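You operate a simulated robot arm through the tools that you are given. There is no shell and no other tool.

The job below is to be done with a simulated robot arm. You get a single attempt, and the scene is never put back.

TASK
Brush the grit off the tyre with the white dot, then chalk the outlined box on its top.
Fine: brush and chalk go back where they were; the other tyre stays unchalked. Set down upright: green stiff brush, tyre chalk. A coat counts when it lies all over at full strength: go over it till it gets no stronger. What is to be rubbed or washed off counts as gone when no trace of it is left.

The check looks at the end state, three seconds after you hand in, the way a careful person would. Anything else that was tipped, shoved, dropped, spilled or broken makes it a failure.

THE ROBOT
A 7-joint arm with a two-finger parallel gripper, fixed in place. Base frame: the origin is on the floor under the middle of its stand, x ahead of it, y to its left, z up. Lengths are in mm, angles in degrees, forces in N, time in s.
With the tool pointing down near the work surface it reaches from about 300 to 680 mm from the base axis. Its first joint turns from -66.0 to 66.0 degrees. Payload 1.57 kg.
The tool frame sits at the grasp point between the pads (the TCP): z along the fingers, y along the line on which they close. The tips reach 30 mm beyond it. Largest opening 110 mm; finger width 24, thickness 12; the body of the gripper, 48 by 112 mm, starts 78 mm behind the TCP.
Orientation is that of the tool frame in the base frame, as a unit quaternion [x, y, z, w]. With the fingers straight down and closing along the base's y, the tool's x points along the base's -x, its y along +y and its z along -z.

THE INTERFACE
- The arm moves only by the tool nudge_tool. Its argument "increments" is a list of rows, each a list of 6 numbers: the shift along the base's x, y, z in mm, then the turn, a rotation vector about the base's x, y, z in degrees. In form: [[tx, ty, tz, ax, ay, az], ...]. A call has 1 to 20 rows; each row is the pose to reach, as a shift and turn from the pose commanded when the call began. "hand" is the finger opening in mm, from 0 to 110, set as the call begins (left out, the last holds). A row lasts 0.2 s, in which the tool goes at most 50 mm and 8.6 degrees; a call with a longer step from one row to the next is refused whole, and so is a gripper value outside its range. A pose out of reach is approached as far as the arm can. The call stops where the force on the tool passes 90 N (or 10 N more than at its start, if that is more) or the arm is blocked; 0.2 s more then pass. The fingers move at their own pace (about 108 mm/s each) and stop on an object; they squeeze with about 21 N. The grip force told is the motor's: it shows also when the fingers shut on nothing. Time passes only in rows, and 0.2 s behind the last, so rows that repeat a pose let the fingers close. The reply holds the time, the measured pose of the TCP, the force on the tool along the base axes, the opening and the grip force, in the units named above and with some noise, with the torque about the TCP (base axes, N m) and any sound that the robot's microphone picked up.
- Cameras (640 x 400 px; columns grow to the right, rows downward): "scene" is fixed at [158.8, -404.9, 1405]; the picture's right is [0.67, -0.74, 0.00], its down [-0.49, -0.45, -0.75] and it looks along [0.55, 0.50, -0.66] (base axes); focal length 321 px, centre (320, 200). "wrist" rides on the gripper at [70, 16, -141] in the tool frame; the picture's right is [-0.23, 0.97, 0.00], its down [-0.86, -0.20, -0.48] and it looks along [-0.47, -0.11, 0.88] (tool axes); focal length 222 px, centre (320, 200). There is no depth. A picture from a camera that has moved, and an enlarged one, comes with that camera's place and axes in the base frame and with its lens. The place of the scene camera against the robot may be out by one fixed shift of up to 25 mm in any direction.
- snapshot(camera): a new picture of that camera. It takes no simulated time.
- close_up(camera, box): a new picture of the part [left, top, right, bottom] of that camera's present view, enlarged. It takes no simulated time.
- finish_job(): hands the job in; it is judged then, once.

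Nothing tells you positions but the pictures and the camera data. Unless the task says otherwise, let go and move clear before handing in.

The tools are called after "Emit:" by a JSON object that holds its "op" and its "data". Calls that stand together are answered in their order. nudge_tool: Moves the arm, as the interface text tells. Its arguments: {"type":"object","properties":{"increments":{"type":"array"},"hand":{"type":"number"}},"required":["increments"]} The other tools are called the same way: snapshot (camera) takes a picture; close_up (camera, box) takes an enlarged picture of a part of a camera's view; finish_job () hands the job in.

At the start:

```text
time_s: 0.0
position: [473.9, -95.4, 1049.3]
ee_rot: [0.0, 1.0, 0.0, 0.0]
contact_force: [0.0, 0.7, 0.4]
wrist_torque: [0.0, 0.01, -0.02]
finger_gap: 110.1
gripper_force: 0.0
```

scene: 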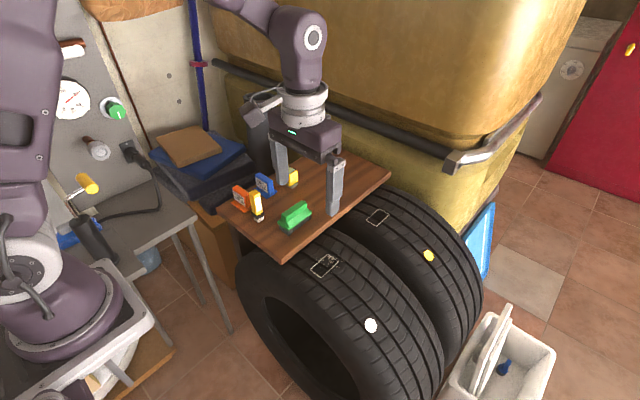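
wrist: 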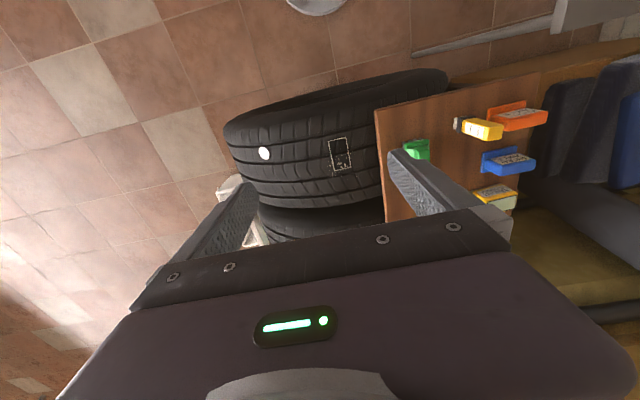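

I see two tyres standing side by side, the near one with a white dot and an outlined box near its top. A wooden board holds a green brush and several other items, so I'll look closer first.

Emit:
{"op": "close_up", "data": {"camera": "scene", "box": [210, 140, 410, 265]}}

Emit:
{"op": "close_up", "data": {"camera": "scene", "box": [280, 180, 440, 340]}}

Emit:
{"op": "close_up", "data": {"camera": "wrist", "box": [220, 60, 560, 270]}}

Emit:
{"op": "close_up", "data": {"camera": "wrist", "box": [380, 80, 560, 220]}}

```text
3.20 times, centred on (310, 202) of scene
camera zoom: at [158.8, -404.9, 1405.0], right [0.67, -0.74, 0.0], down [-0.49, -0.45, -0.75], along [0.55, 0.5, -0.66], focal length 1027 px, centre (352, 192)
```

zoom: 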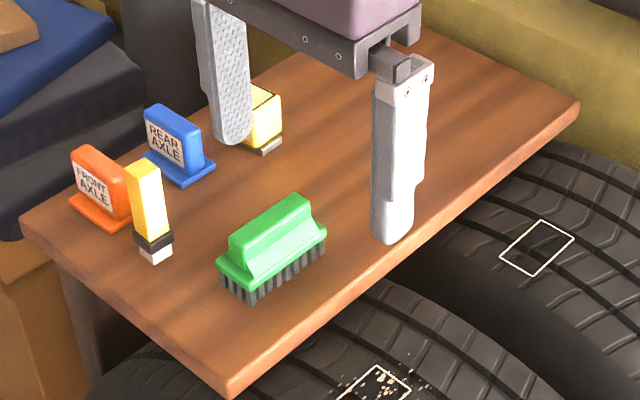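

```text
2.50 times, centred on (360, 260) of scene
camera zoom: at [158.8, -404.9, 1405.0], right [0.67, -0.74, 0.0], down [-0.49, -0.45, -0.75], along [0.55, 0.5, -0.66], focal length 802 px, centre (220, 50)
```

zoom: 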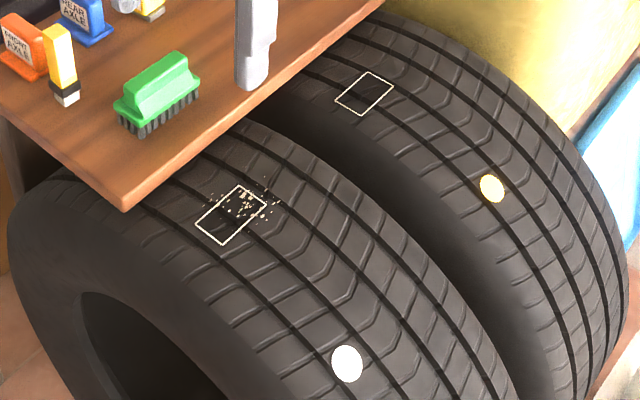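

```text
1.88 times, centred on (390, 165) of wrist
camera zoom: at [402.7, -78.6, 1191.4], right [0.23, 0.97, 0.0], down [0.86, -0.2, 0.48], along [0.47, -0.11, -0.88], focal length 418 px, centre (188, 266)
```

zoom: 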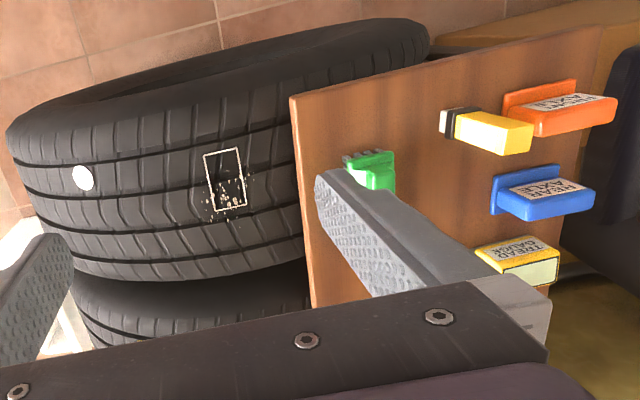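

```text
2.86 times, centred on (470, 150) of wrist
camera zoom: at [402.7, -78.6, 1191.4], right [0.23, 0.97, 0.0], down [0.86, -0.2, 0.48], along [0.47, -0.11, -0.88], focal length 635 px, centre (-109, 343)
```

zoom: 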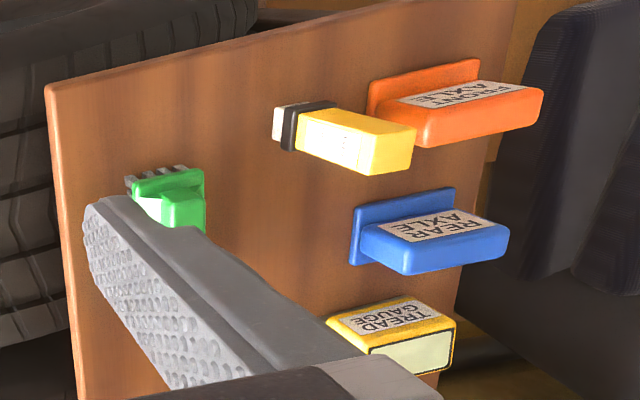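

The green brush appears to be near (530, 40, 860) and the yellow chalk with its pale tip near (513, 124). The white-dot tyre's box is near (557, -65, 700). I'll move the wrist camera to get cleaner views for triangulation.

Emit:
{"op": "nudge_tool", "data": {"increments": [[-20, 40, 0, 0, 0, 0], [-40, 85, 0, 0, 0, 0], [-60, 130, 0, 0, 0, 0], [-60, 130, 0, 0, 0, 0]]}}

Emit:
{"op": "snapshot", "data": {"camera": "wrist"}}

Emit:
{"op": "snapshot", "data": {"camera": "scene"}}

```text
time_s: 1.0
position: [414.3, 33.3, 1048.5]
ee_rot: [-0.001, 1.0, 0.0, 0.0]
contact_force: [0.8, 0.0, 0.3]
wrist_torque: [0.0, 0.01, 0.01]
finger_gap: 110.0
gripper_force: 0.1
```

```text
taken
camera wrist: at [342.6, 50.7, 1190.4], right [0.23, 0.97, 0.0], down [0.85, -0.2, 0.48], along [0.47, -0.11, -0.88], focal length 222 px, centre (320, 200)
```

wrist: 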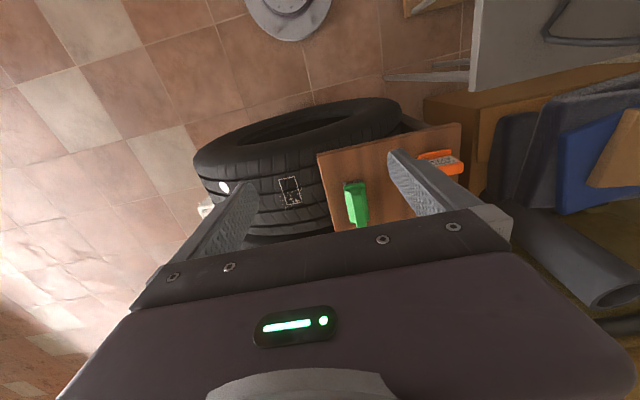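

```text
taken
```

scene: 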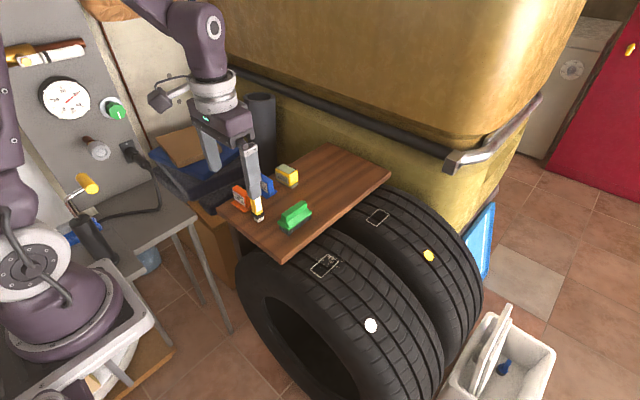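

I'll enlarge the brush and the box in this view, so I can combine them with another view.

Emit:
{"op": "close_up", "data": {"camera": "wrist", "box": [240, 90, 480, 240]}}

Emit:
{"op": "close_up", "data": {"camera": "scene", "box": [210, 140, 410, 265]}}

```text
2.67 times, centred on (360, 165) of wrist
camera zoom: at [342.6, 50.7, 1190.4], right [0.23, 0.97, 0.0], down [0.85, -0.2, 0.48], along [0.47, -0.11, -0.88], focal length 592 px, centre (213, 293)
```

zoom: 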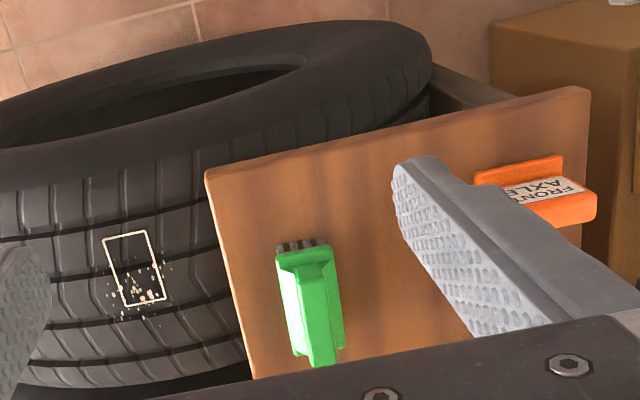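

```text
3.20 times, centred on (310, 202) of scene
camera zoom: at [158.8, -404.9, 1405.0], right [0.67, -0.74, 0.0], down [-0.49, -0.45, -0.75], along [0.55, 0.5, -0.66], focal length 1027 px, centre (352, 192)
```

zoom: 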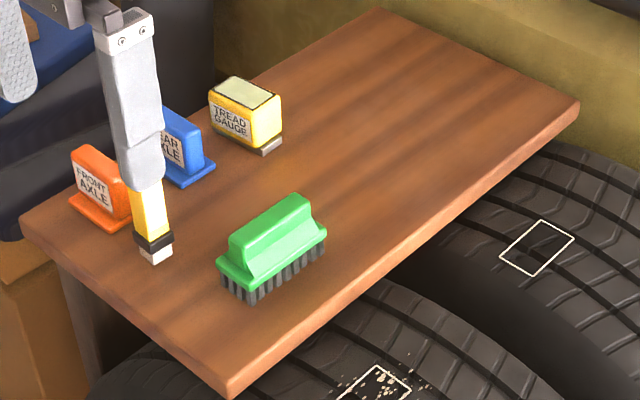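

Triangulating from two wrist views puts the board top at z≈725 with its near corner at (482, 12). The box spans x 520–589 and y -90 to -50 at z≈715–724. The brush is near (603, 82) and the chalk near (539, 176). I'll move over the board for a closer look.

Emit:
{"op": "nudge_tool", "data": {"increments": [[35, 25, 0, 0, 0, 0], [70, 50, 0, 0, 0, 0], [105, 75, 0, 0, 0, 0], [130, 95, 0, 0, 0, 0], [130, 95, 0, 0, 0, 0]]}}

Emit:
{"op": "snapshot", "data": {"camera": "wrist"}}

Emit:
{"op": "close_up", "data": {"camera": "wrist", "box": [220, 60, 460, 210]}}

```text
time_s: 2.2
position: [545.9, 129.8, 1050.4]
ee_rot: [0.0, 1.0, -0.001, -0.001]
contact_force: [0.5, -0.2, -0.5]
wrist_torque: [-0.03, 0.0, -0.02]
finger_gap: 110.1
gripper_force: 0.1
```

```text
taken
camera wrist: at [474.1, 146.8, 1192.2], right [0.23, 0.97, 0.0], down [0.86, -0.2, 0.48], along [0.47, -0.11, -0.88], focal length 222 px, centre (320, 200)
```

wrist: 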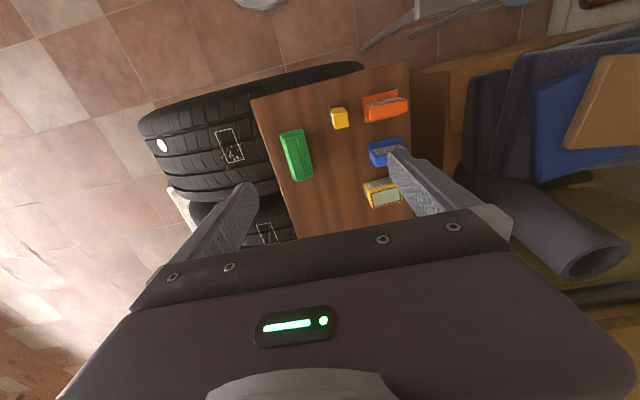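

```text
2.67 times, centred on (340, 135) of wrist
camera zoom: at [474.1, 146.8, 1192.2], right [0.23, 0.97, 0.0], down [0.86, -0.2, 0.48], along [0.47, -0.11, -0.88], focal length 592 px, centre (267, 373)
```

zoom: 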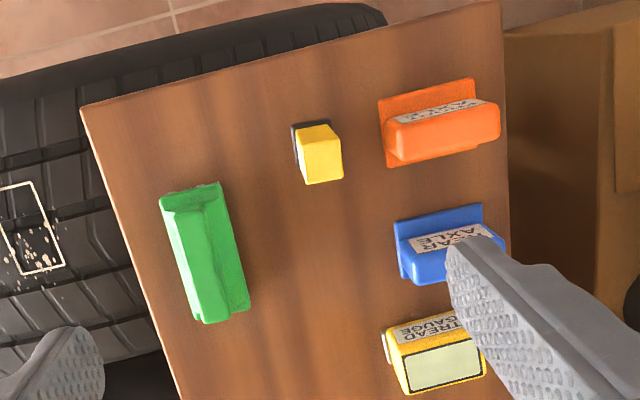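

The brush lies along x, at about x 545–636 and y 52–95, with its flange at z≈770. I'll zoom in on the brush and chalk for grasp details.

Emit:
{"op": "close_up", "data": {"camera": "wrist", "box": [270, 115, 350, 190]}}

Emit:
{"op": "close_up", "data": {"camera": "wrist", "box": [310, 85, 420, 155]}}

Emit:
{"op": "close_up", "data": {"camera": "scene", "box": [260, 180, 340, 240]}}

Emit:
{"op": "close_up", "data": {"camera": "scene", "box": [220, 160, 300, 230]}}

```text
5.33 times, centred on (310, 152) of wrist
camera zoom: at [474.1, 146.8, 1192.2], right [0.23, 0.97, 0.0], down [0.86, -0.2, 0.48], along [0.47, -0.11, -0.88], focal length 1185 px, centre (373, 453)
```

zoom: 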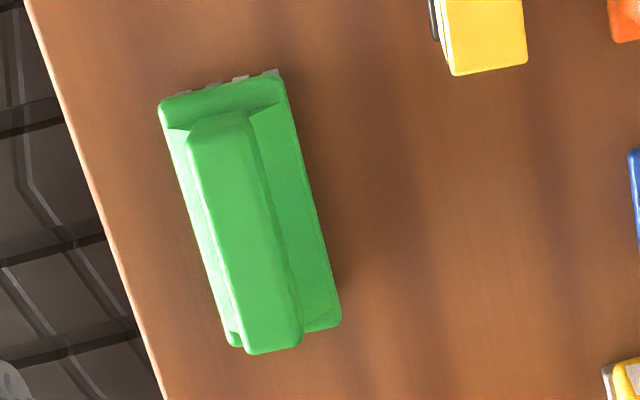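

```text
5.71 times, centred on (365, 120) of wrist
camera zoom: at [474.1, 146.8, 1192.2], right [0.23, 0.97, 0.0], down [0.86, -0.2, 0.48], along [0.47, -0.11, -0.88], focal length 1269 px, centre (63, 657)
```

zoom: 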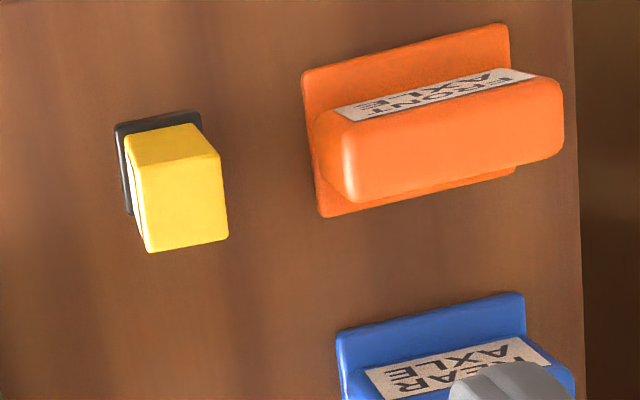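

```text
6.67 times, centred on (300, 210) of scene
camera zoom: at [158.8, -404.9, 1405.0], right [0.67, -0.74, 0.0], down [-0.49, -0.45, -0.75], along [0.55, 0.5, -0.66], focal length 2139 px, centre (453, 133)
```

zoom: 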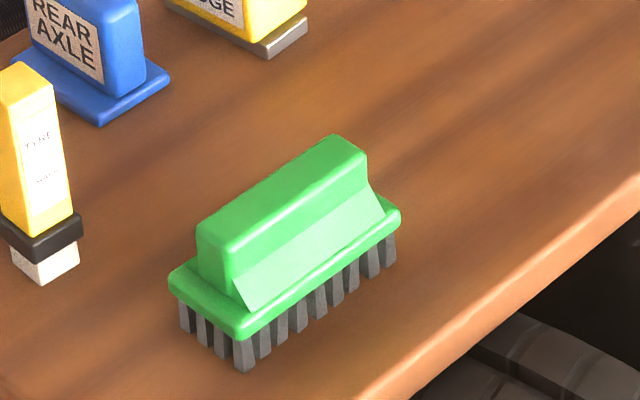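

```text
5.71 times, centred on (260, 195) of scene
camera zoom: at [158.8, -404.9, 1405.0], right [0.67, -0.74, 0.0], down [-0.49, -0.45, -0.75], along [0.55, 0.5, -0.66], focal length 1834 px, centre (663, 229)
```

zoom: 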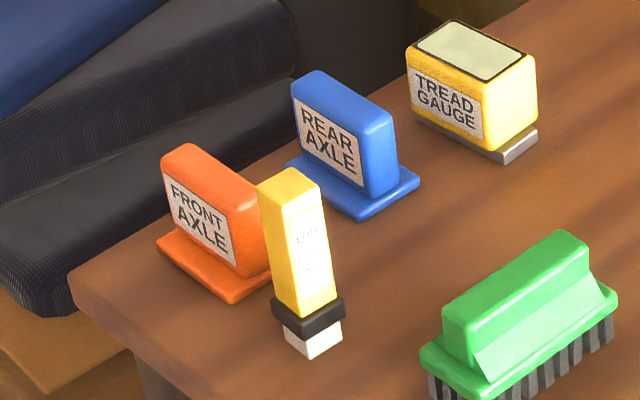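

The chalk is labelled "tyre chalk", with a white block and a black collar at the bottom. Next I'll descend over the brush, staying above everything, for a more accurate view.

Emit:
{"op": "nudge_tool", "data": {"increments": [[8, -14, -37, 0, 0, 0], [16, -28, -74, 0, 0, 0], [24, -42, -111, 0, 0, 0], [31, -55, -149, 0, 0, 0], [31, -55, -149, 0, 0, 0]]}}

Emit:
{"op": "snapshot", "data": {"camera": "wrist"}}

Emit:
{"op": "close_up", "data": {"camera": "wrist", "box": [250, 60, 410, 180]}}

Emit:
{"op": "close_up", "data": {"camera": "scene", "box": [240, 150, 360, 240]}}

```text
time_s: 3.4
position: [573.4, 76.1, 900.0]
ee_rot: [0.0, 1.0, -0.001, 0.0]
contact_force: [-0.4, -0.1, -0.1]
wrist_torque: [0.0, 0.02, 0.03]
finger_gap: 110.1
gripper_force: 0.0
```

```text
taken
camera wrist: at [501.9, 92.4, 1042.2], right [0.23, 0.97, 0.0], down [0.85, -0.2, 0.48], along [0.47, -0.11, -0.88], focal length 222 px, centre (320, 200)
```

wrist: 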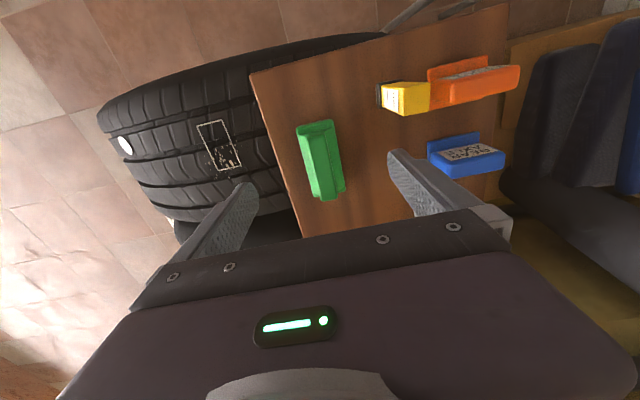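

```text
3.33 times, centred on (330, 120) of wrist
camera zoom: at [501.9, 92.4, 1042.2], right [0.23, 0.97, 0.0], down [0.85, -0.2, 0.48], along [0.47, -0.11, -0.88], focal length 740 px, centre (287, 467)
```

zoom: 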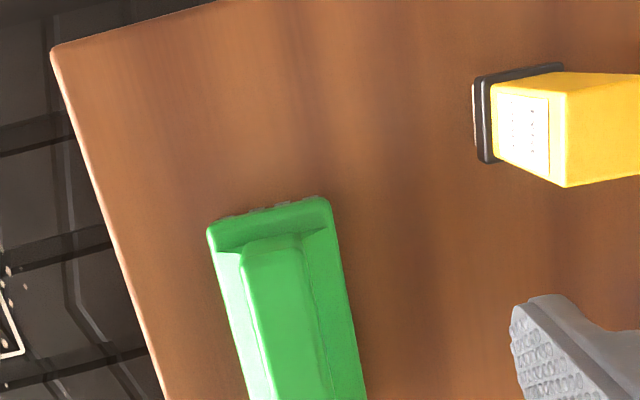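

```text
4.44 times, centred on (300, 195) of scene
camera zoom: at [158.8, -404.9, 1405.0], right [0.67, -0.74, 0.0], down [-0.49, -0.45, -0.75], along [0.55, 0.5, -0.66], focal length 1426 px, centre (409, 222)
```

zoom: 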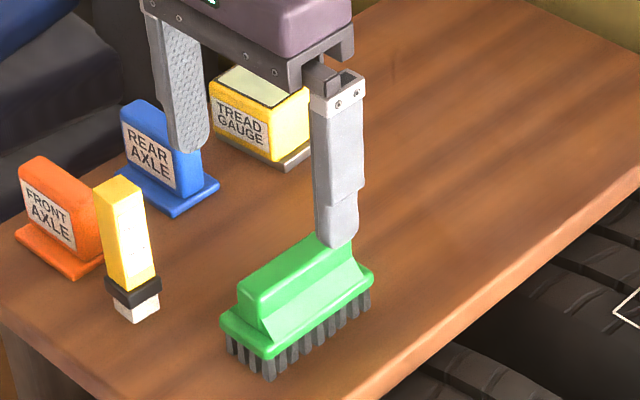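

The brush handle is about 19 mm wide, centred near (595, 75) with its top at z≈787. Before grasping it, I'll survey the tyre top from close up with empty fingers.

Emit:
{"op": "nudge_tool", "data": {"increments": [[-10, -40, 0, 0, 0, 0], [-20, -80, 0, 0, 0, 0], [-32, -120, 0, 0, 0, 0], [-45, -165, 0, 0, 0, 0], [-45, -165, 0, 0, 0, 0]]}}

Emit:
{"op": "snapshot", "data": {"camera": "wrist"}}

Emit:
{"op": "close_up", "data": {"camera": "wrist", "box": [250, 60, 410, 180]}}

Emit:
{"op": "snapshot", "data": {"camera": "scene"}}

```text
time_s: 4.6
position: [530.5, -90.1, 902.8]
ee_rot: [-0.001, 1.0, -0.001, 0.0]
contact_force: [0.1, -0.5, 0.0]
wrist_torque: [-0.02, 0.0, 0.0]
finger_gap: 109.9
gripper_force: 0.0
```

```text
taken
camera wrist: at [457.6, -73.1, 1043.5], right [0.23, 0.97, 0.0], down [0.86, -0.2, 0.48], along [0.47, -0.11, -0.88], focal length 222 px, centre (320, 200)
```

wrist: 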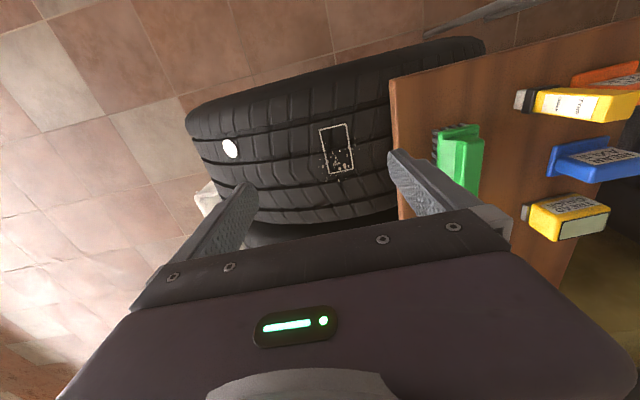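

```text
3.33 times, centred on (330, 120) of wrist
camera zoom: at [457.6, -73.1, 1043.5], right [0.23, 0.97, 0.0], down [0.86, -0.2, 0.48], along [0.47, -0.11, -0.88], focal length 740 px, centre (287, 467)
```

zoom: 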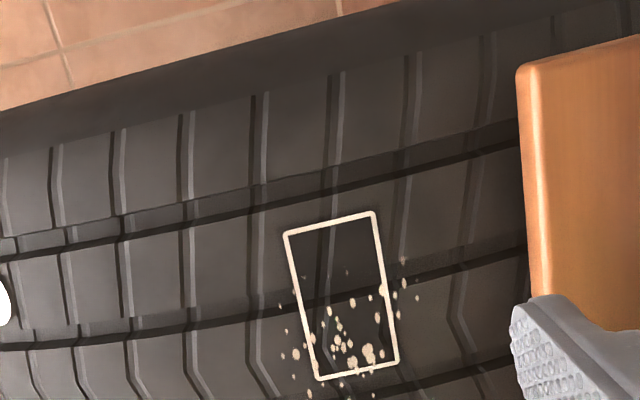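

```text
taken
```

scene: 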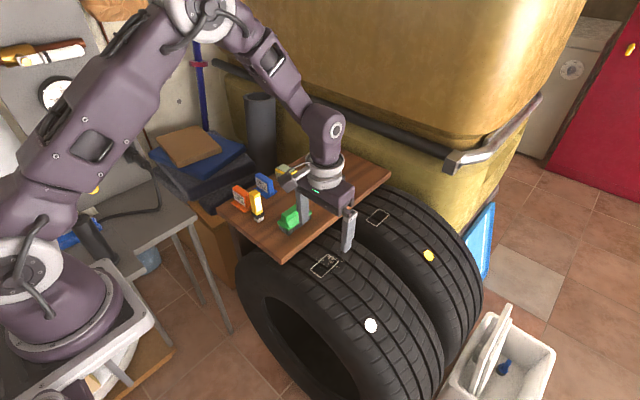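

The box spans about x 519–588 and y -88 to -50, near the tyre's crown. I'll take two widely spaced views at this height to get the crown height and tilt accurately.

Emit:
{"op": "nudge_tool", "data": {"increments": [[0, 40, 0, 0, 0, 0], [0, 80, 0, 0, 0, 0], [0, 120, 0, 0, 0, 0], [0, 120, 0, 0, 0, 0]]}}

Emit:
{"op": "close_up", "data": {"camera": "wrist", "box": [160, 80, 320, 180]}}

Emit:
{"op": "nudge_tool", "data": {"increments": [[0, -40, 0, 0, 0, 0], [0, -80, 0, 0, 0, 0], [0, -120, 0, 0, 0, 0], [0, -160, 0, 0, 0, 0], [0, -200, 0, 0, 0, 0], [0, -220, 0, 0, 0, 0], [0, -220, 0, 0, 0, 0]]}}

Emit:
{"op": "close_up", "data": {"camera": "wrist", "box": [320, 80, 480, 180]}}

Emit:
{"op": "snapshot", "data": {"camera": "wrist"}}

```text
time_s: 5.6
position: [528.8, 31.1, 899.0]
ee_rot: [0.001, 1.0, 0.0, -0.001]
contact_force: [-0.2, -0.2, 0.2]
wrist_torque: [-0.05, 0.01, -0.02]
finger_gap: 110.0
gripper_force: 0.0
```

```text
4.00 times, centred on (240, 130) of wrist
camera zoom: at [458.1, 47.6, 1041.2], right [0.23, 0.97, 0.0], down [0.85, -0.2, 0.48], along [0.47, -0.11, -0.88], focal length 888 px, centre (640, 480)
```

zoom: 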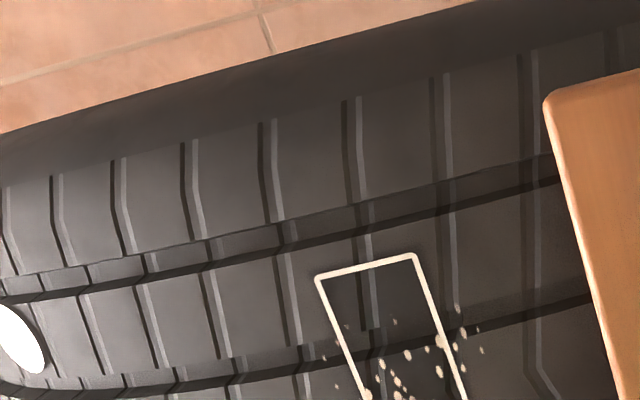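

```text
time_s: 7.2
position: [529.4, -189.6, 899.9]
ee_rot: [0.0, 1.0, 0.0, 0.0]
contact_force: [-0.8, 0.1, -0.2]
wrist_torque: [0.0, 0.02, -0.02]
finger_gap: 110.1
gripper_force: 0.1
```

```text
4.00 times, centred on (400, 130) of wrist
camera zoom: at [458.0, -173.0, 1041.5], right [0.23, 0.97, 0.0], down [0.86, -0.2, 0.48], along [0.47, -0.11, -0.88], focal length 888 px, centre (0, 480)
```

zoom: 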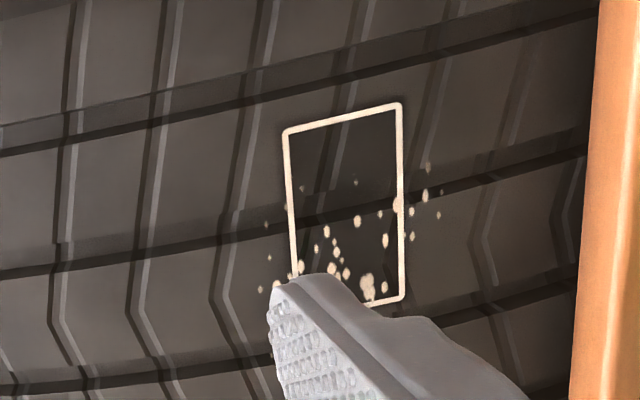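

```text
taken
camera wrist: at [458.0, -173.0, 1041.5], right [0.23, 0.97, 0.0], down [0.86, -0.2, 0.48], along [0.47, -0.11, -0.88], focal length 222 px, centre (320, 200)
```

wrist: 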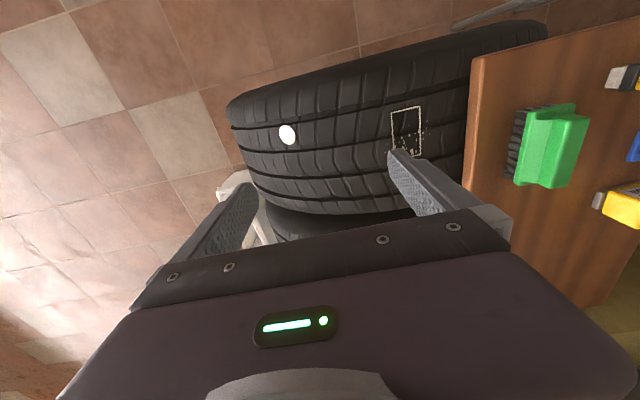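

The two views agree that the crown is level over the box, with z≈722.5, the box centred at y≈-70 and x≈519–588. The board top is at z≈727.5. Next I'll profile the brush from here and from another viewpoint.

Emit:
{"op": "close_up", "data": {"camera": "wrist", "box": [490, 90, 610, 200]}}

Emit:
{"op": "nudge_tool", "data": {"increments": [[0, 45, 0, 0, 0, 0], [0, 90, 0, 0, 0, 0], [0, 135, 0, 0, 0, 0], [0, 180, 0, 0, 0, 0], [15, 225, 0, 0, 0, 0], [25, 265, 0, 0, 0, 0], [25, 265, 0, 0, 0, 0]]}}

Emit:
{"op": "close_up", "data": {"camera": "wrist", "box": [260, 70, 420, 190]}}

Emit:
{"op": "nudge_tool", "data": {"increments": [[0, 45, 0, 0, 0, 0], [0, 90, 0, 0, 0, 0], [0, 110, 0, 0, 0, 0], [0, 110, 0, 0, 0, 0]]}}

Emit:
{"op": "snapshot", "data": {"camera": "wrist"}}

Emit:
{"op": "close_up", "data": {"camera": "wrist", "box": [160, 70, 320, 190]}}

Emit:
{"op": "close_up", "data": {"camera": "wrist", "box": [300, 40, 420, 130]}}

```text
3.64 times, centred on (550, 145) of wrist
camera zoom: at [458.0, -173.0, 1041.5], right [0.23, 0.97, 0.0], down [0.86, -0.2, 0.48], along [0.47, -0.11, -0.88], focal length 808 px, centre (-516, 400)
```

zoom: 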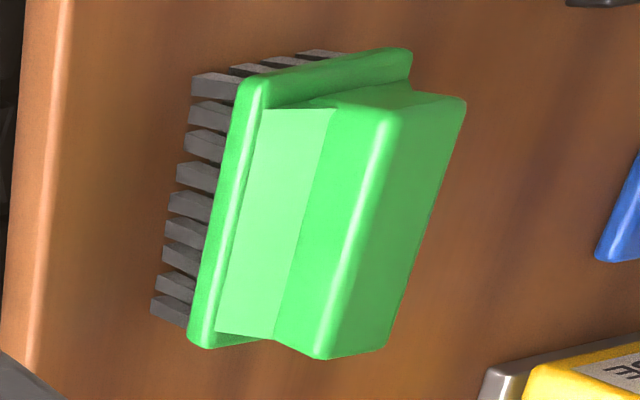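

```text
time_s: 8.8
position: [555.8, 74.7, 900.0]
ee_rot: [0.0, 1.0, 0.0, -0.001]
contact_force: [-0.5, 0.9, 0.2]
wrist_torque: [0.02, -0.01, 0.02]
finger_gap: 110.0
gripper_force: 0.1
```

```text
3.33 times, centred on (340, 130) of wrist
camera zoom: at [483.7, 91.1, 1041.9], right [0.23, 0.97, 0.0], down [0.86, -0.2, 0.48], along [0.47, -0.11, -0.88], focal length 740 px, centre (253, 433)
```

zoom: 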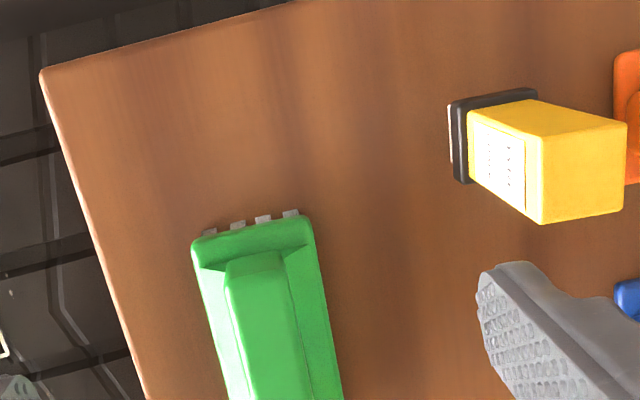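

```text
time_s: 9.8
position: [556.8, 184.0, 900.8]
ee_rot: [0.001, 1.0, 0.001, 0.0]
contact_force: [0.2, 0.6, 1.1]
wrist_torque: [0.02, 0.0, 0.02]
finger_gap: 109.8
gripper_force: 0.0
```

```text
taken
camera wrist: at [485.1, 200.9, 1042.4], right [0.23, 0.97, 0.0], down [0.85, -0.2, 0.48], along [0.47, -0.11, -0.88], focal length 222 px, centre (320, 200)
```

wrist: 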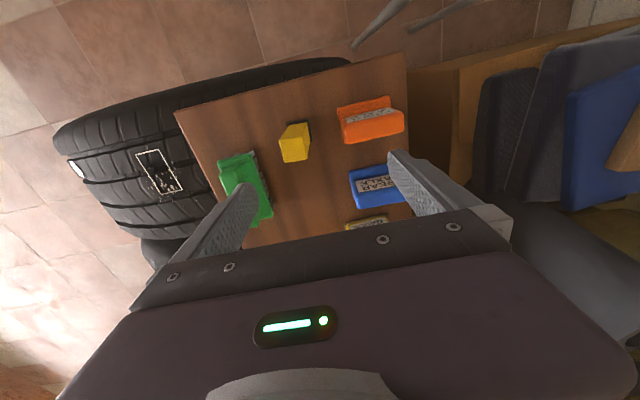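

```text
3.33 times, centred on (240, 130) of wrist
camera zoom: at [485.1, 200.9, 1042.4], right [0.23, 0.97, 0.0], down [0.85, -0.2, 0.48], along [0.47, -0.11, -0.88], focal length 740 px, centre (587, 433)
```

zoom: 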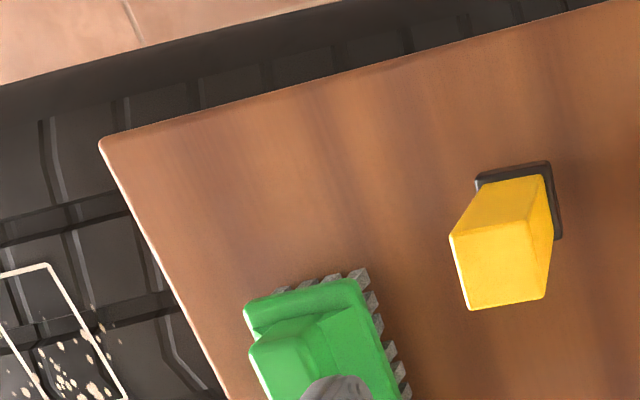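

```text
4.44 times, centred on (360, 85) of wrist
camera zoom: at [485.1, 200.9, 1042.4], right [0.23, 0.97, 0.0], down [0.85, -0.2, 0.48], along [0.47, -0.11, -0.88], focal length 987 px, centre (142, 711)
```

zoom: 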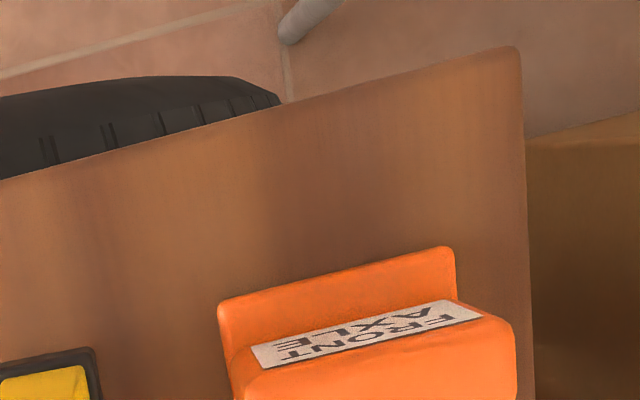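

The board top is at z≈740 (the earlier figure came from its lower edge). The brush handle is about 18.6 mm wide with its top at z≈802 and its centre at (590, 75). The chalk is centred at (534.5, 165.5) with its top at z≈845, and the tyre crown is at z≈722. I'll move over the brush with the fingers partly open and check alignment before descending.

Emit:
{"op": "nudge_tool", "data": {"increments": [[12, -37, 0, 0, 0, 0], [24, -74, 0, 0, 0, 0], [36.3, -110.3, 0, 0, 0, 0], [36.3, -110.3, -30, 0, 0, 0], [36.3, -110.3, -50, 0, 0, 0], [36.3, -110.3, -50, 0, 0, 0]], "hand": 60}}

Emit:
{"op": "snapshot", "data": {"camera": "wrist"}}

Emit:
{"op": "close_up", "data": {"camera": "scene", "box": [250, 160, 350, 240]}}

```text
time_s: 11.2
position: [591.2, 74.1, 849.9]
ee_rot: [0.0, 1.0, 0.0, 0.001]
contact_force: [0.1, 0.2, -0.3]
wrist_torque: [-0.01, -0.02, -0.01]
finger_gap: 60.1
gripper_force: 0.1
```

```text
taken
camera wrist: at [519.2, 90.6, 992.1], right [0.23, 0.97, 0.0], down [0.85, -0.2, 0.48], along [0.47, -0.11, -0.88], focal length 222 px, centre (320, 200)
```

wrist: 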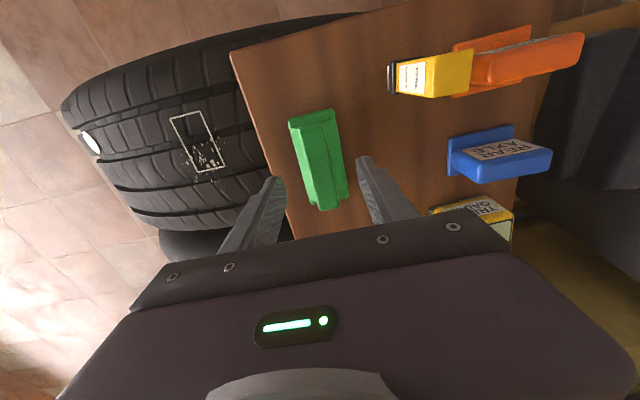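

```text
5.00 times, centred on (300, 200) of scene
camera zoom: at [158.8, -404.9, 1405.0], right [0.67, -0.74, 0.0], down [-0.49, -0.45, -0.75], along [0.55, 0.5, -0.66], focal length 1604 px, centre (420, 200)
```

zoom: 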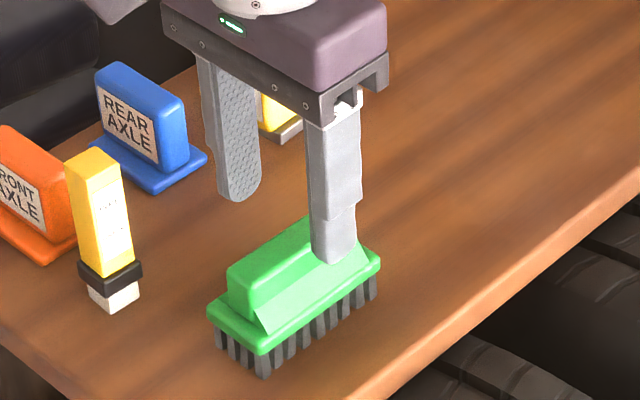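

The fingers appear to straddle the handle. I'll zoom in to check centring before going down.

Emit:
{"op": "close_up", "data": {"camera": "wrist", "box": [260, 95, 400, 215]}}

```text
3.33 times, centred on (330, 155) of wrist
camera zoom: at [519.2, 90.6, 992.1], right [0.23, 0.97, 0.0], down [0.85, -0.2, 0.48], along [0.47, -0.11, -0.88], focal length 740 px, centre (287, 350)
```

zoom: 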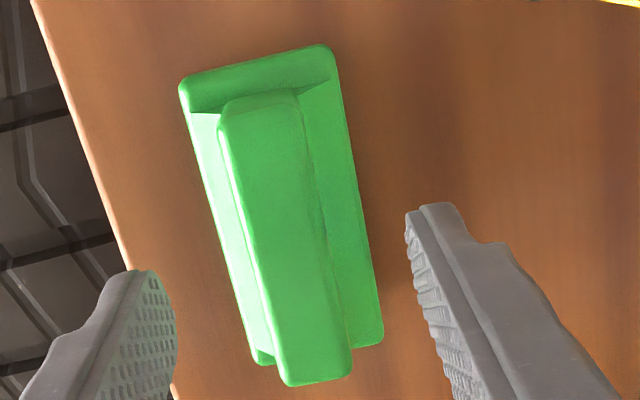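

The handle is centred between the fingers to within about 1 mm and is yawed about -2°. I'll match that yaw, lower so the fingertips sit at the top of the skirt, and close.

Emit:
{"op": "nudge_tool", "data": {"increments": [[0.5, 0.3, -12, 0, 0, -2], [0.5, 0.3, -24, 0, 0, -2], [0.5, 0.3, -36, 0, 0, -2], [0.5, 0.3, -36, 0, 0, -2]], "hand": 60}}

Emit:
{"op": "close_up", "data": {"camera": "wrist", "box": [260, 95, 400, 215]}}

Emit:
{"op": "close_up", "data": {"camera": "scene", "box": [250, 160, 350, 240]}}

```text
time_s: 12.2
position: [592.9, 73.8, 815.8]
ee_rot: [0.018, 1.0, 0.0, 0.0]
contact_force: [-0.6, 0.8, -0.7]
wrist_torque: [0.04, -0.02, 0.01]
finger_gap: 59.7
gripper_force: 0.1
```

```text
3.33 times, centred on (330, 155) of wrist
camera zoom: at [521.4, 93.2, 957.5], right [0.26, 0.97, 0.0], down [0.85, -0.23, 0.48], along [0.46, -0.12, -0.88], focal length 740 px, centre (287, 350)
```

zoom: 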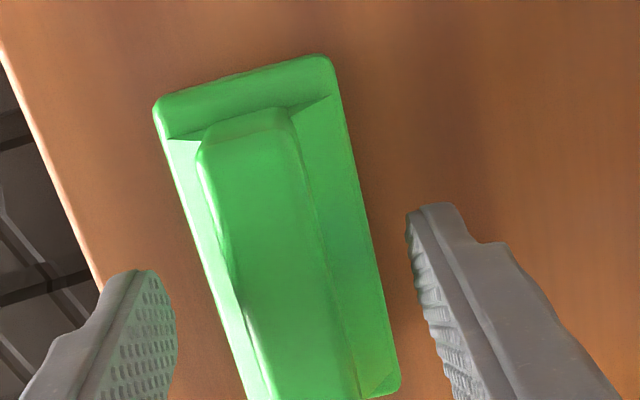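

```text
5.00 times, centred on (300, 200) of scene
camera zoom: at [158.8, -404.9, 1405.0], right [0.67, -0.74, 0.0], down [-0.49, -0.45, -0.75], along [0.55, 0.5, -0.66], focal length 1604 px, centre (420, 200)
```

zoom: 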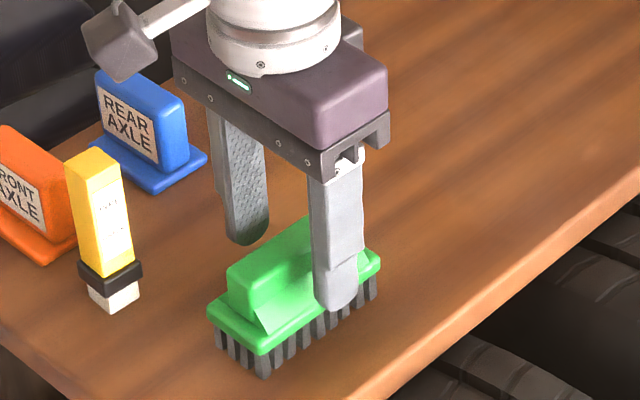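

The fingertips are at skirt level and the handle sits between them. Closing the fingers now.

Emit:
{"op": "nudge_tool", "data": {"increments": [[0, 0, 0, 0, 0, 0], [0, 0, 0, 0, 0, 0], [0, 0, 0, 0, 0, 0], [0, 0, 0, 0, 0, 0]], "hand": 0}}

Emit:
{"op": "close_up", "data": {"camera": "scene", "box": [250, 160, 350, 240]}}

Emit:
{"op": "snapshot", "data": {"camera": "wrist"}}

```text
time_s: 13.2
position: [593.4, 74.6, 814.4]
ee_rot: [0.018, 1.0, 0.0, -0.001]
contact_force: [0.8, 0.2, -0.2]
wrist_torque: [0.01, -0.05, 0.06]
finger_gap: 21.2
gripper_force: 21.3
```

```text
5.00 times, centred on (300, 200) of scene
camera zoom: at [158.8, -404.9, 1405.0], right [0.67, -0.74, 0.0], down [-0.49, -0.45, -0.75], along [0.55, 0.5, -0.66], focal length 1604 px, centre (420, 200)
```

zoom: 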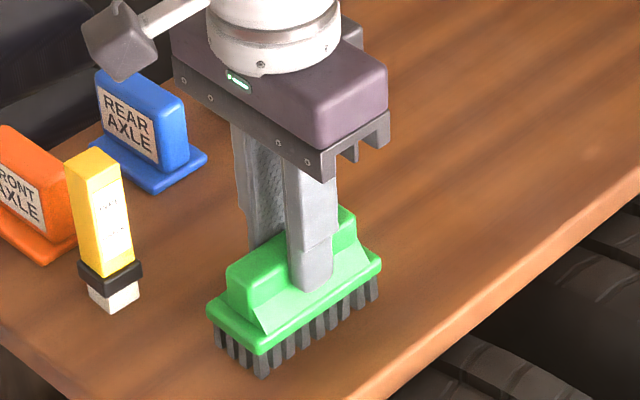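

```text
taken
camera wrist: at [521.4, 93.2, 957.7], right [0.26, 0.97, 0.0], down [0.85, -0.23, 0.48], along [0.46, -0.12, -0.88], focal length 222 px, centre (320, 200)
```

wrist: 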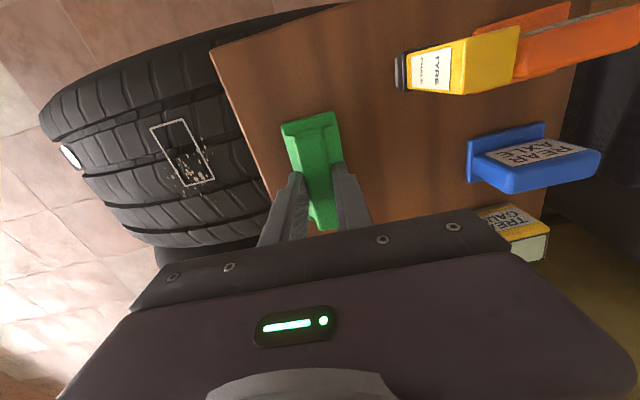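

The brush is gripped (gap 21.2 mm, 21 N) at cmd (591.7, 74.6, 814.3), yaw -2. I'll lift it and carry it over to the tyre.

Emit:
{"op": "nudge_tool", "data": {"increments": [[0, 0, 5, 0, 0, 0], [0, 0, 20, 0, 0, 0], [0, 0, 40, 0, 0, 0], [0, 0, 60, 0, 0, 0], [0, 0, 60, 0, 0, 0]]}}

Emit:
{"op": "nudge_tool", "data": {"increments": [[-4, -25, 0, 0, 0, 0], [-8, -55, 0, 0, 0, 0], [-14, -90, 0, 0, 0, 0], [-18, -125, 0, 0, 0, 0], [-21.7, -144.6, 0, 0, 0, 2], [-21.7, -144.6, 0, 0, 0, 2]]}}

Emit:
{"op": "snapshot", "data": {"camera": "wrist"}}

Emit:
{"op": "close_up", "data": {"camera": "scene", "box": [270, 190, 390, 290]}}

```text
time_s: 14.4
position: [591.1, 74.7, 874.4]
ee_rot: [0.018, 1.0, 0.001, 0.0]
contact_force: [-0.3, 0.7, -0.4]
wrist_torque: [-0.03, 0.02, 0.04]
finger_gap: 21.4
gripper_force: 20.9
```

```text
time_s: 15.8
position: [569.4, -71.9, 874.9]
ee_rot: [0.001, 1.0, 0.0, 0.0]
contact_force: [-1.0, 0.1, -0.8]
wrist_torque: [0.01, -0.03, 0.02]
finger_gap: 21.3
gripper_force: 21.1
```

```text
taken
camera wrist: at [499.3, -54.8, 1016.6], right [0.23, 0.97, 0.0], down [0.86, -0.2, 0.48], along [0.47, -0.11, -0.88], focal length 222 px, centre (320, 200)
```

wrist: 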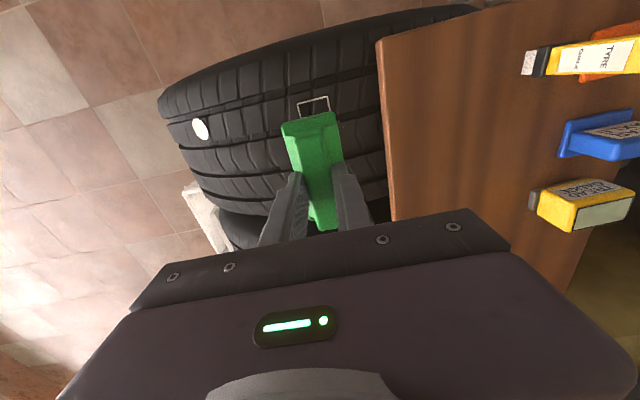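

```text
4.00 times, centred on (330, 240) of scene
camera zoom: at [158.8, -405.0, 1405.0], right [0.67, -0.74, 0.0], down [-0.49, -0.45, -0.75], along [0.55, 0.5, -0.66], focal length 1283 px, centre (280, 40)
```

zoom: 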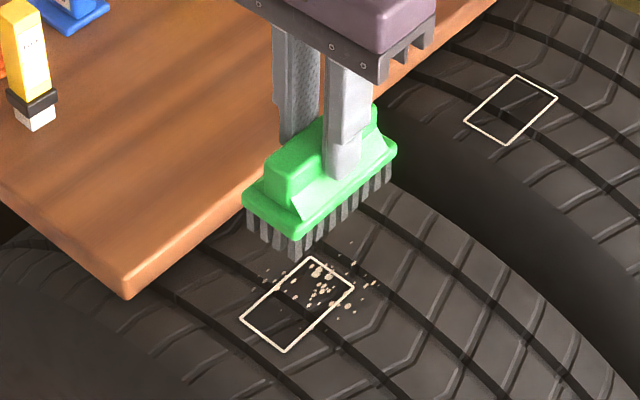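

The brush is above the tyre, and grit extends past the box to about x≈620. I'll lower gently to find contact with the tread.

Emit:
{"op": "nudge_tool", "data": {"increments": [[0, 0, -25, 0, 0, 0], [0, 0, -50, 0, 0, 0], [0, 0, -65, 0, 0, 0], [0, 0, -73, 0, 0, 0], [0, 0, -75, 0, 0, 0]]}}

Emit:
{"op": "close_up", "data": {"camera": "scene", "box": [270, 190, 390, 290]}}

```text
time_s: 17.0
position: [570.4, -69.9, 798.7]
ee_rot: [0.0, 1.0, 0.001, 0.0]
contact_force: [-0.5, -0.6, -1.0]
wrist_torque: [0.0, -0.02, 0.05]
finger_gap: 21.2
gripper_force: 21.1
```

```text
4.00 times, centred on (330, 240) of scene
camera zoom: at [158.8, -404.9, 1405.0], right [0.67, -0.74, 0.0], down [-0.49, -0.45, -0.75], along [0.55, 0.5, -0.66], focal length 1283 px, centre (280, 40)
```

zoom: 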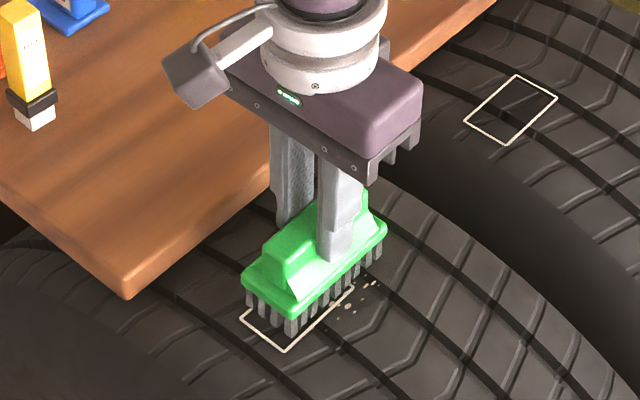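

No contact yet at cmd z≈799, so I'm lowering in small steps.

Emit:
{"op": "nudge_tool", "data": {"increments": [[0, 0, -1, 0, 0, 0], [0, 0, -2, 0, 0, 0], [0, 0, -2, 0, 0, 0]]}}

Emit:
{"op": "nudge_tool", "data": {"increments": [[0, 0, -0.5, 0, 0, 0], [0, 0, -1, 0, 0, 0], [0, 0, -1, 0, 0, 0]]}}

Emit:
{"op": "nudge_tool", "data": {"increments": [[0, 0, -0.5, 0, 0, 0], [0, 0, -1, 0, 0, 0], [0, 0, -1, 0, 0, 0]]}}

```text
time_s: 17.8
position: [570.7, -69.8, 798.1]
ee_rot: [-0.001, 1.0, 0.0, 0.001]
contact_force: [0.1, -0.6, -0.8]
wrist_torque: [0.02, 0.0, -0.02]
finger_gap: 21.1
gripper_force: 21.5
```

```text
time_s: 18.6
position: [570.4, -69.8, 796.9]
ee_rot: [0.0, 1.0, 0.0, 0.0]
contact_force: [-0.8, 0.4, -1.2]
wrist_torque: [-0.04, 0.0, 0.01]
finger_gap: 21.4
gripper_force: 21.3
```

```text
time_s: 19.4
position: [570.6, -70.9, 795.7]
ee_rot: [0.0, 1.0, 0.001, 0.001]
contact_force: [0.9, -0.4, -0.9]
wrist_torque: [0.02, 0.03, 0.02]
finger_gap: 21.4
gripper_force: 21.0
```

Still no contact at cmd z 795.3, so I'm continuing down slowly.

Emit:
{"op": "nudge_tool", "data": {"increments": [[0, 0, -0.5, 0, 0, 0], [0, 0, -1, 0, 0, 0], [0, 0, -1, 0, 0, 0]]}}

Emit:
{"op": "nudge_tool", "data": {"increments": [[0, 0, -0.5, 0, 0, 0], [0, 0, -1, 0, 0, 0], [0, 0, -1, 0, 0, 0]]}}

Emit:
{"op": "nudge_tool", "data": {"increments": [[0, 0, -0.5, 0, 0, 0], [0, 0, -1, 0, 0, 0], [0, 0, -1, 0, 0, 0]]}}

```text
time_s: 20.2
position: [570.5, -68.9, 794.6]
ee_rot: [0.0, 1.0, 0.0, 0.0]
contact_force: [-0.2, 0.3, -0.3]
wrist_torque: [0.01, 0.01, 0.02]
finger_gap: 21.5
gripper_force: 21.2
```

```text
time_s: 21.0
position: [571.7, -71.3, 792.4]
ee_rot: [0.0, 1.0, 0.0, 0.001]
contact_force: [0.1, 1.1, -1.6]
wrist_torque: [-0.01, -0.05, 0.01]
finger_gap: 21.4
gripper_force: 21.3
```

```text
time_s: 21.8
position: [569.4, -70.0, 793.1]
ee_rot: [-0.001, 1.0, 0.0, -0.001]
contact_force: [-1.1, -0.1, -0.4]
wrist_torque: [0.0, 0.02, 0.05]
finger_gap: 21.4
gripper_force: 21.1
```

There's still no contact at cmd z 792.3, so I'll check visually.

Emit:
{"op": "close_up", "data": {"camera": "scene", "box": [300, 230, 370, 280]}}

Emit:
{"op": "close_up", "data": {"camera": "wrist", "box": [240, 60, 400, 180]}}

```text
8.00 times, centred on (335, 255) of scene
camera zoom: at [158.8, -404.9, 1405.0], right [0.67, -0.74, 0.0], down [-0.49, -0.45, -0.75], along [0.55, 0.5, -0.66], focal length 2567 px, centre (200, -240)
```

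zoom: 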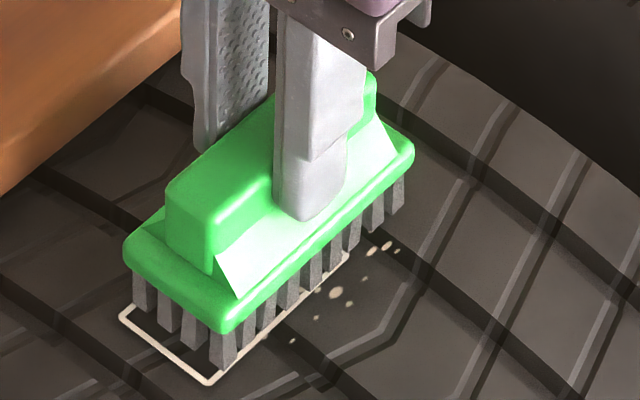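

```text
3.33 times, centred on (320, 120) of wrist
camera zoom: at [498.4, -53.5, 934.8], right [0.23, 0.97, 0.0], down [0.86, -0.2, 0.48], along [0.47, -0.11, -0.88], focal length 740 px, centre (320, 467)
```

zoom: 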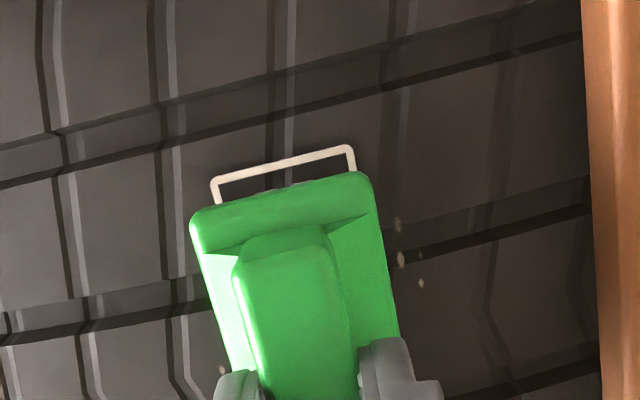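

The bristles look almost on the surface, so I'm continuing with fine steps.

Emit:
{"op": "nudge_tool", "data": {"increments": [[0, 0, -0.5, 0, 0, 0], [0, 0, -1, 0, 0, 0], [0, 0, -1, 0, 0, 0]]}}

Emit:
{"op": "nudge_tool", "data": {"increments": [[0, 0, -0.5, 0, 0, 0], [0, 0, -1, 0, 0, 0], [0, 0, -1, 0, 0, 0]]}}

Emit:
{"op": "nudge_tool", "data": {"increments": [[0, 0, -0.5, 0, 0, 0], [0, 0, -1, 0, 0, 0], [0, 0, -1, 0, 0, 0]]}}

```text
time_s: 22.6
position: [569.6, -71.1, 789.9]
ee_rot: [0.0, 1.0, 0.0, -0.001]
contact_force: [0.6, 0.2, -1.1]
wrist_torque: [0.02, -0.01, -0.01]
finger_gap: 21.5
gripper_force: 20.8
```

```text
time_s: 23.4
position: [571.4, -70.0, 790.3]
ee_rot: [0.0, 1.0, -0.001, 0.001]
contact_force: [-3.4, 2.1, 14.4]
wrist_torque: [0.06, 0.18, 0.0]
finger_gap: 21.6
gripper_force: 20.5
```

```text
time_s: 24.2
position: [571.0, -70.5, 789.7]
ee_rot: [0.0, 1.0, 0.0, 0.002]
contact_force: [-1.0, 0.0, 14.9]
wrist_torque: [0.0, 0.01, -0.02]
finger_gap: 21.3
gripper_force: 20.8
```

Contact was made at cmd z≈790.5, and the force levelled off near 15 N. I'll ease up slightly so the brush doesn't slip in the grip.

Emit:
{"op": "nudge_tool", "data": {"increments": [[0, 0, 0.3, 0, 0, 0], [0, 0, 0.6, 0, 0, 0], [0, 0, 0.6, 0, 0, 0]]}}

Emit:
{"op": "close_up", "data": {"camera": "scene", "box": [300, 230, 370, 280]}}

```text
time_s: 25.0
position: [569.4, -69.7, 789.6]
ee_rot: [0.0, 1.0, 0.0, 0.0]
contact_force: [4.1, -1.2, 3.1]
wrist_torque: [-0.02, -0.4, -0.07]
finger_gap: 21.1
gripper_force: 20.7
```

```text
8.00 times, centred on (335, 255) of scene
camera zoom: at [158.8, -404.9, 1405.0], right [0.67, -0.74, 0.0], down [-0.49, -0.45, -0.75], along [0.55, 0.5, -0.66], focal length 2567 px, centre (200, -240)
```

zoom: 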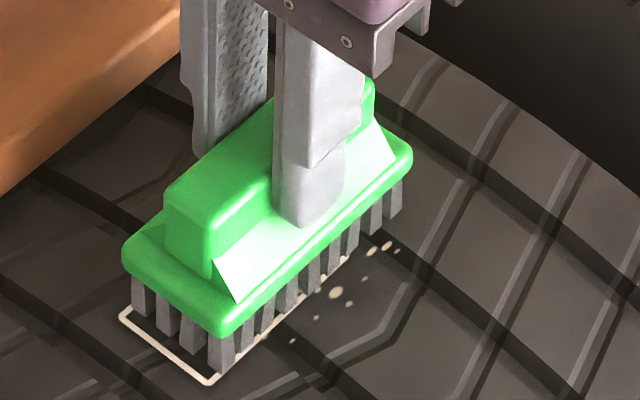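

There's now a light 3 N contact at cmd z 789.9. I'll make a first stroke across the tread, following the tyre's curvature and tilting to match, then check the effect.

Emit:
{"op": "nudge_tool", "data": {"increments": [[0, 7.5, -0.07, -1, 0, 0], [0, 15, -0.26, -2, 0, 0], [0, 22.5, -0.59, -3, 0, 0], [0, 30, -1.05, -4, 0, 0], [0, 22.5, -0.59, -3, 0, 0], [0, 15, -0.26, -2, 0, 0], [0, 7.5, -0.07, -1, 0, 0], [0, 0, 0, 0, 0, 0]]}}

Emit:
{"op": "close_up", "data": {"camera": "scene", "box": [300, 230, 370, 280]}}

```text
time_s: 26.8
position: [569.9, -69.1, 789.4]
ee_rot: [0.0, 1.0, 0.0, -0.001]
contact_force: [-0.5, -0.2, -2.2]
wrist_torque: [0.0, -0.03, 0.0]
finger_gap: 21.1
gripper_force: 20.9
```

```text
8.00 times, centred on (335, 255) of scene
camera zoom: at [158.9, -404.9, 1405.0], right [0.67, -0.74, 0.0], down [-0.49, -0.45, -0.75], along [0.55, 0.5, -0.66], focal length 2567 px, centre (200, -240)
```

zoom: 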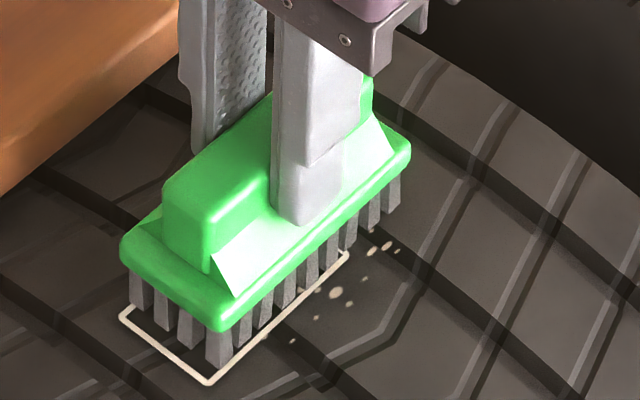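

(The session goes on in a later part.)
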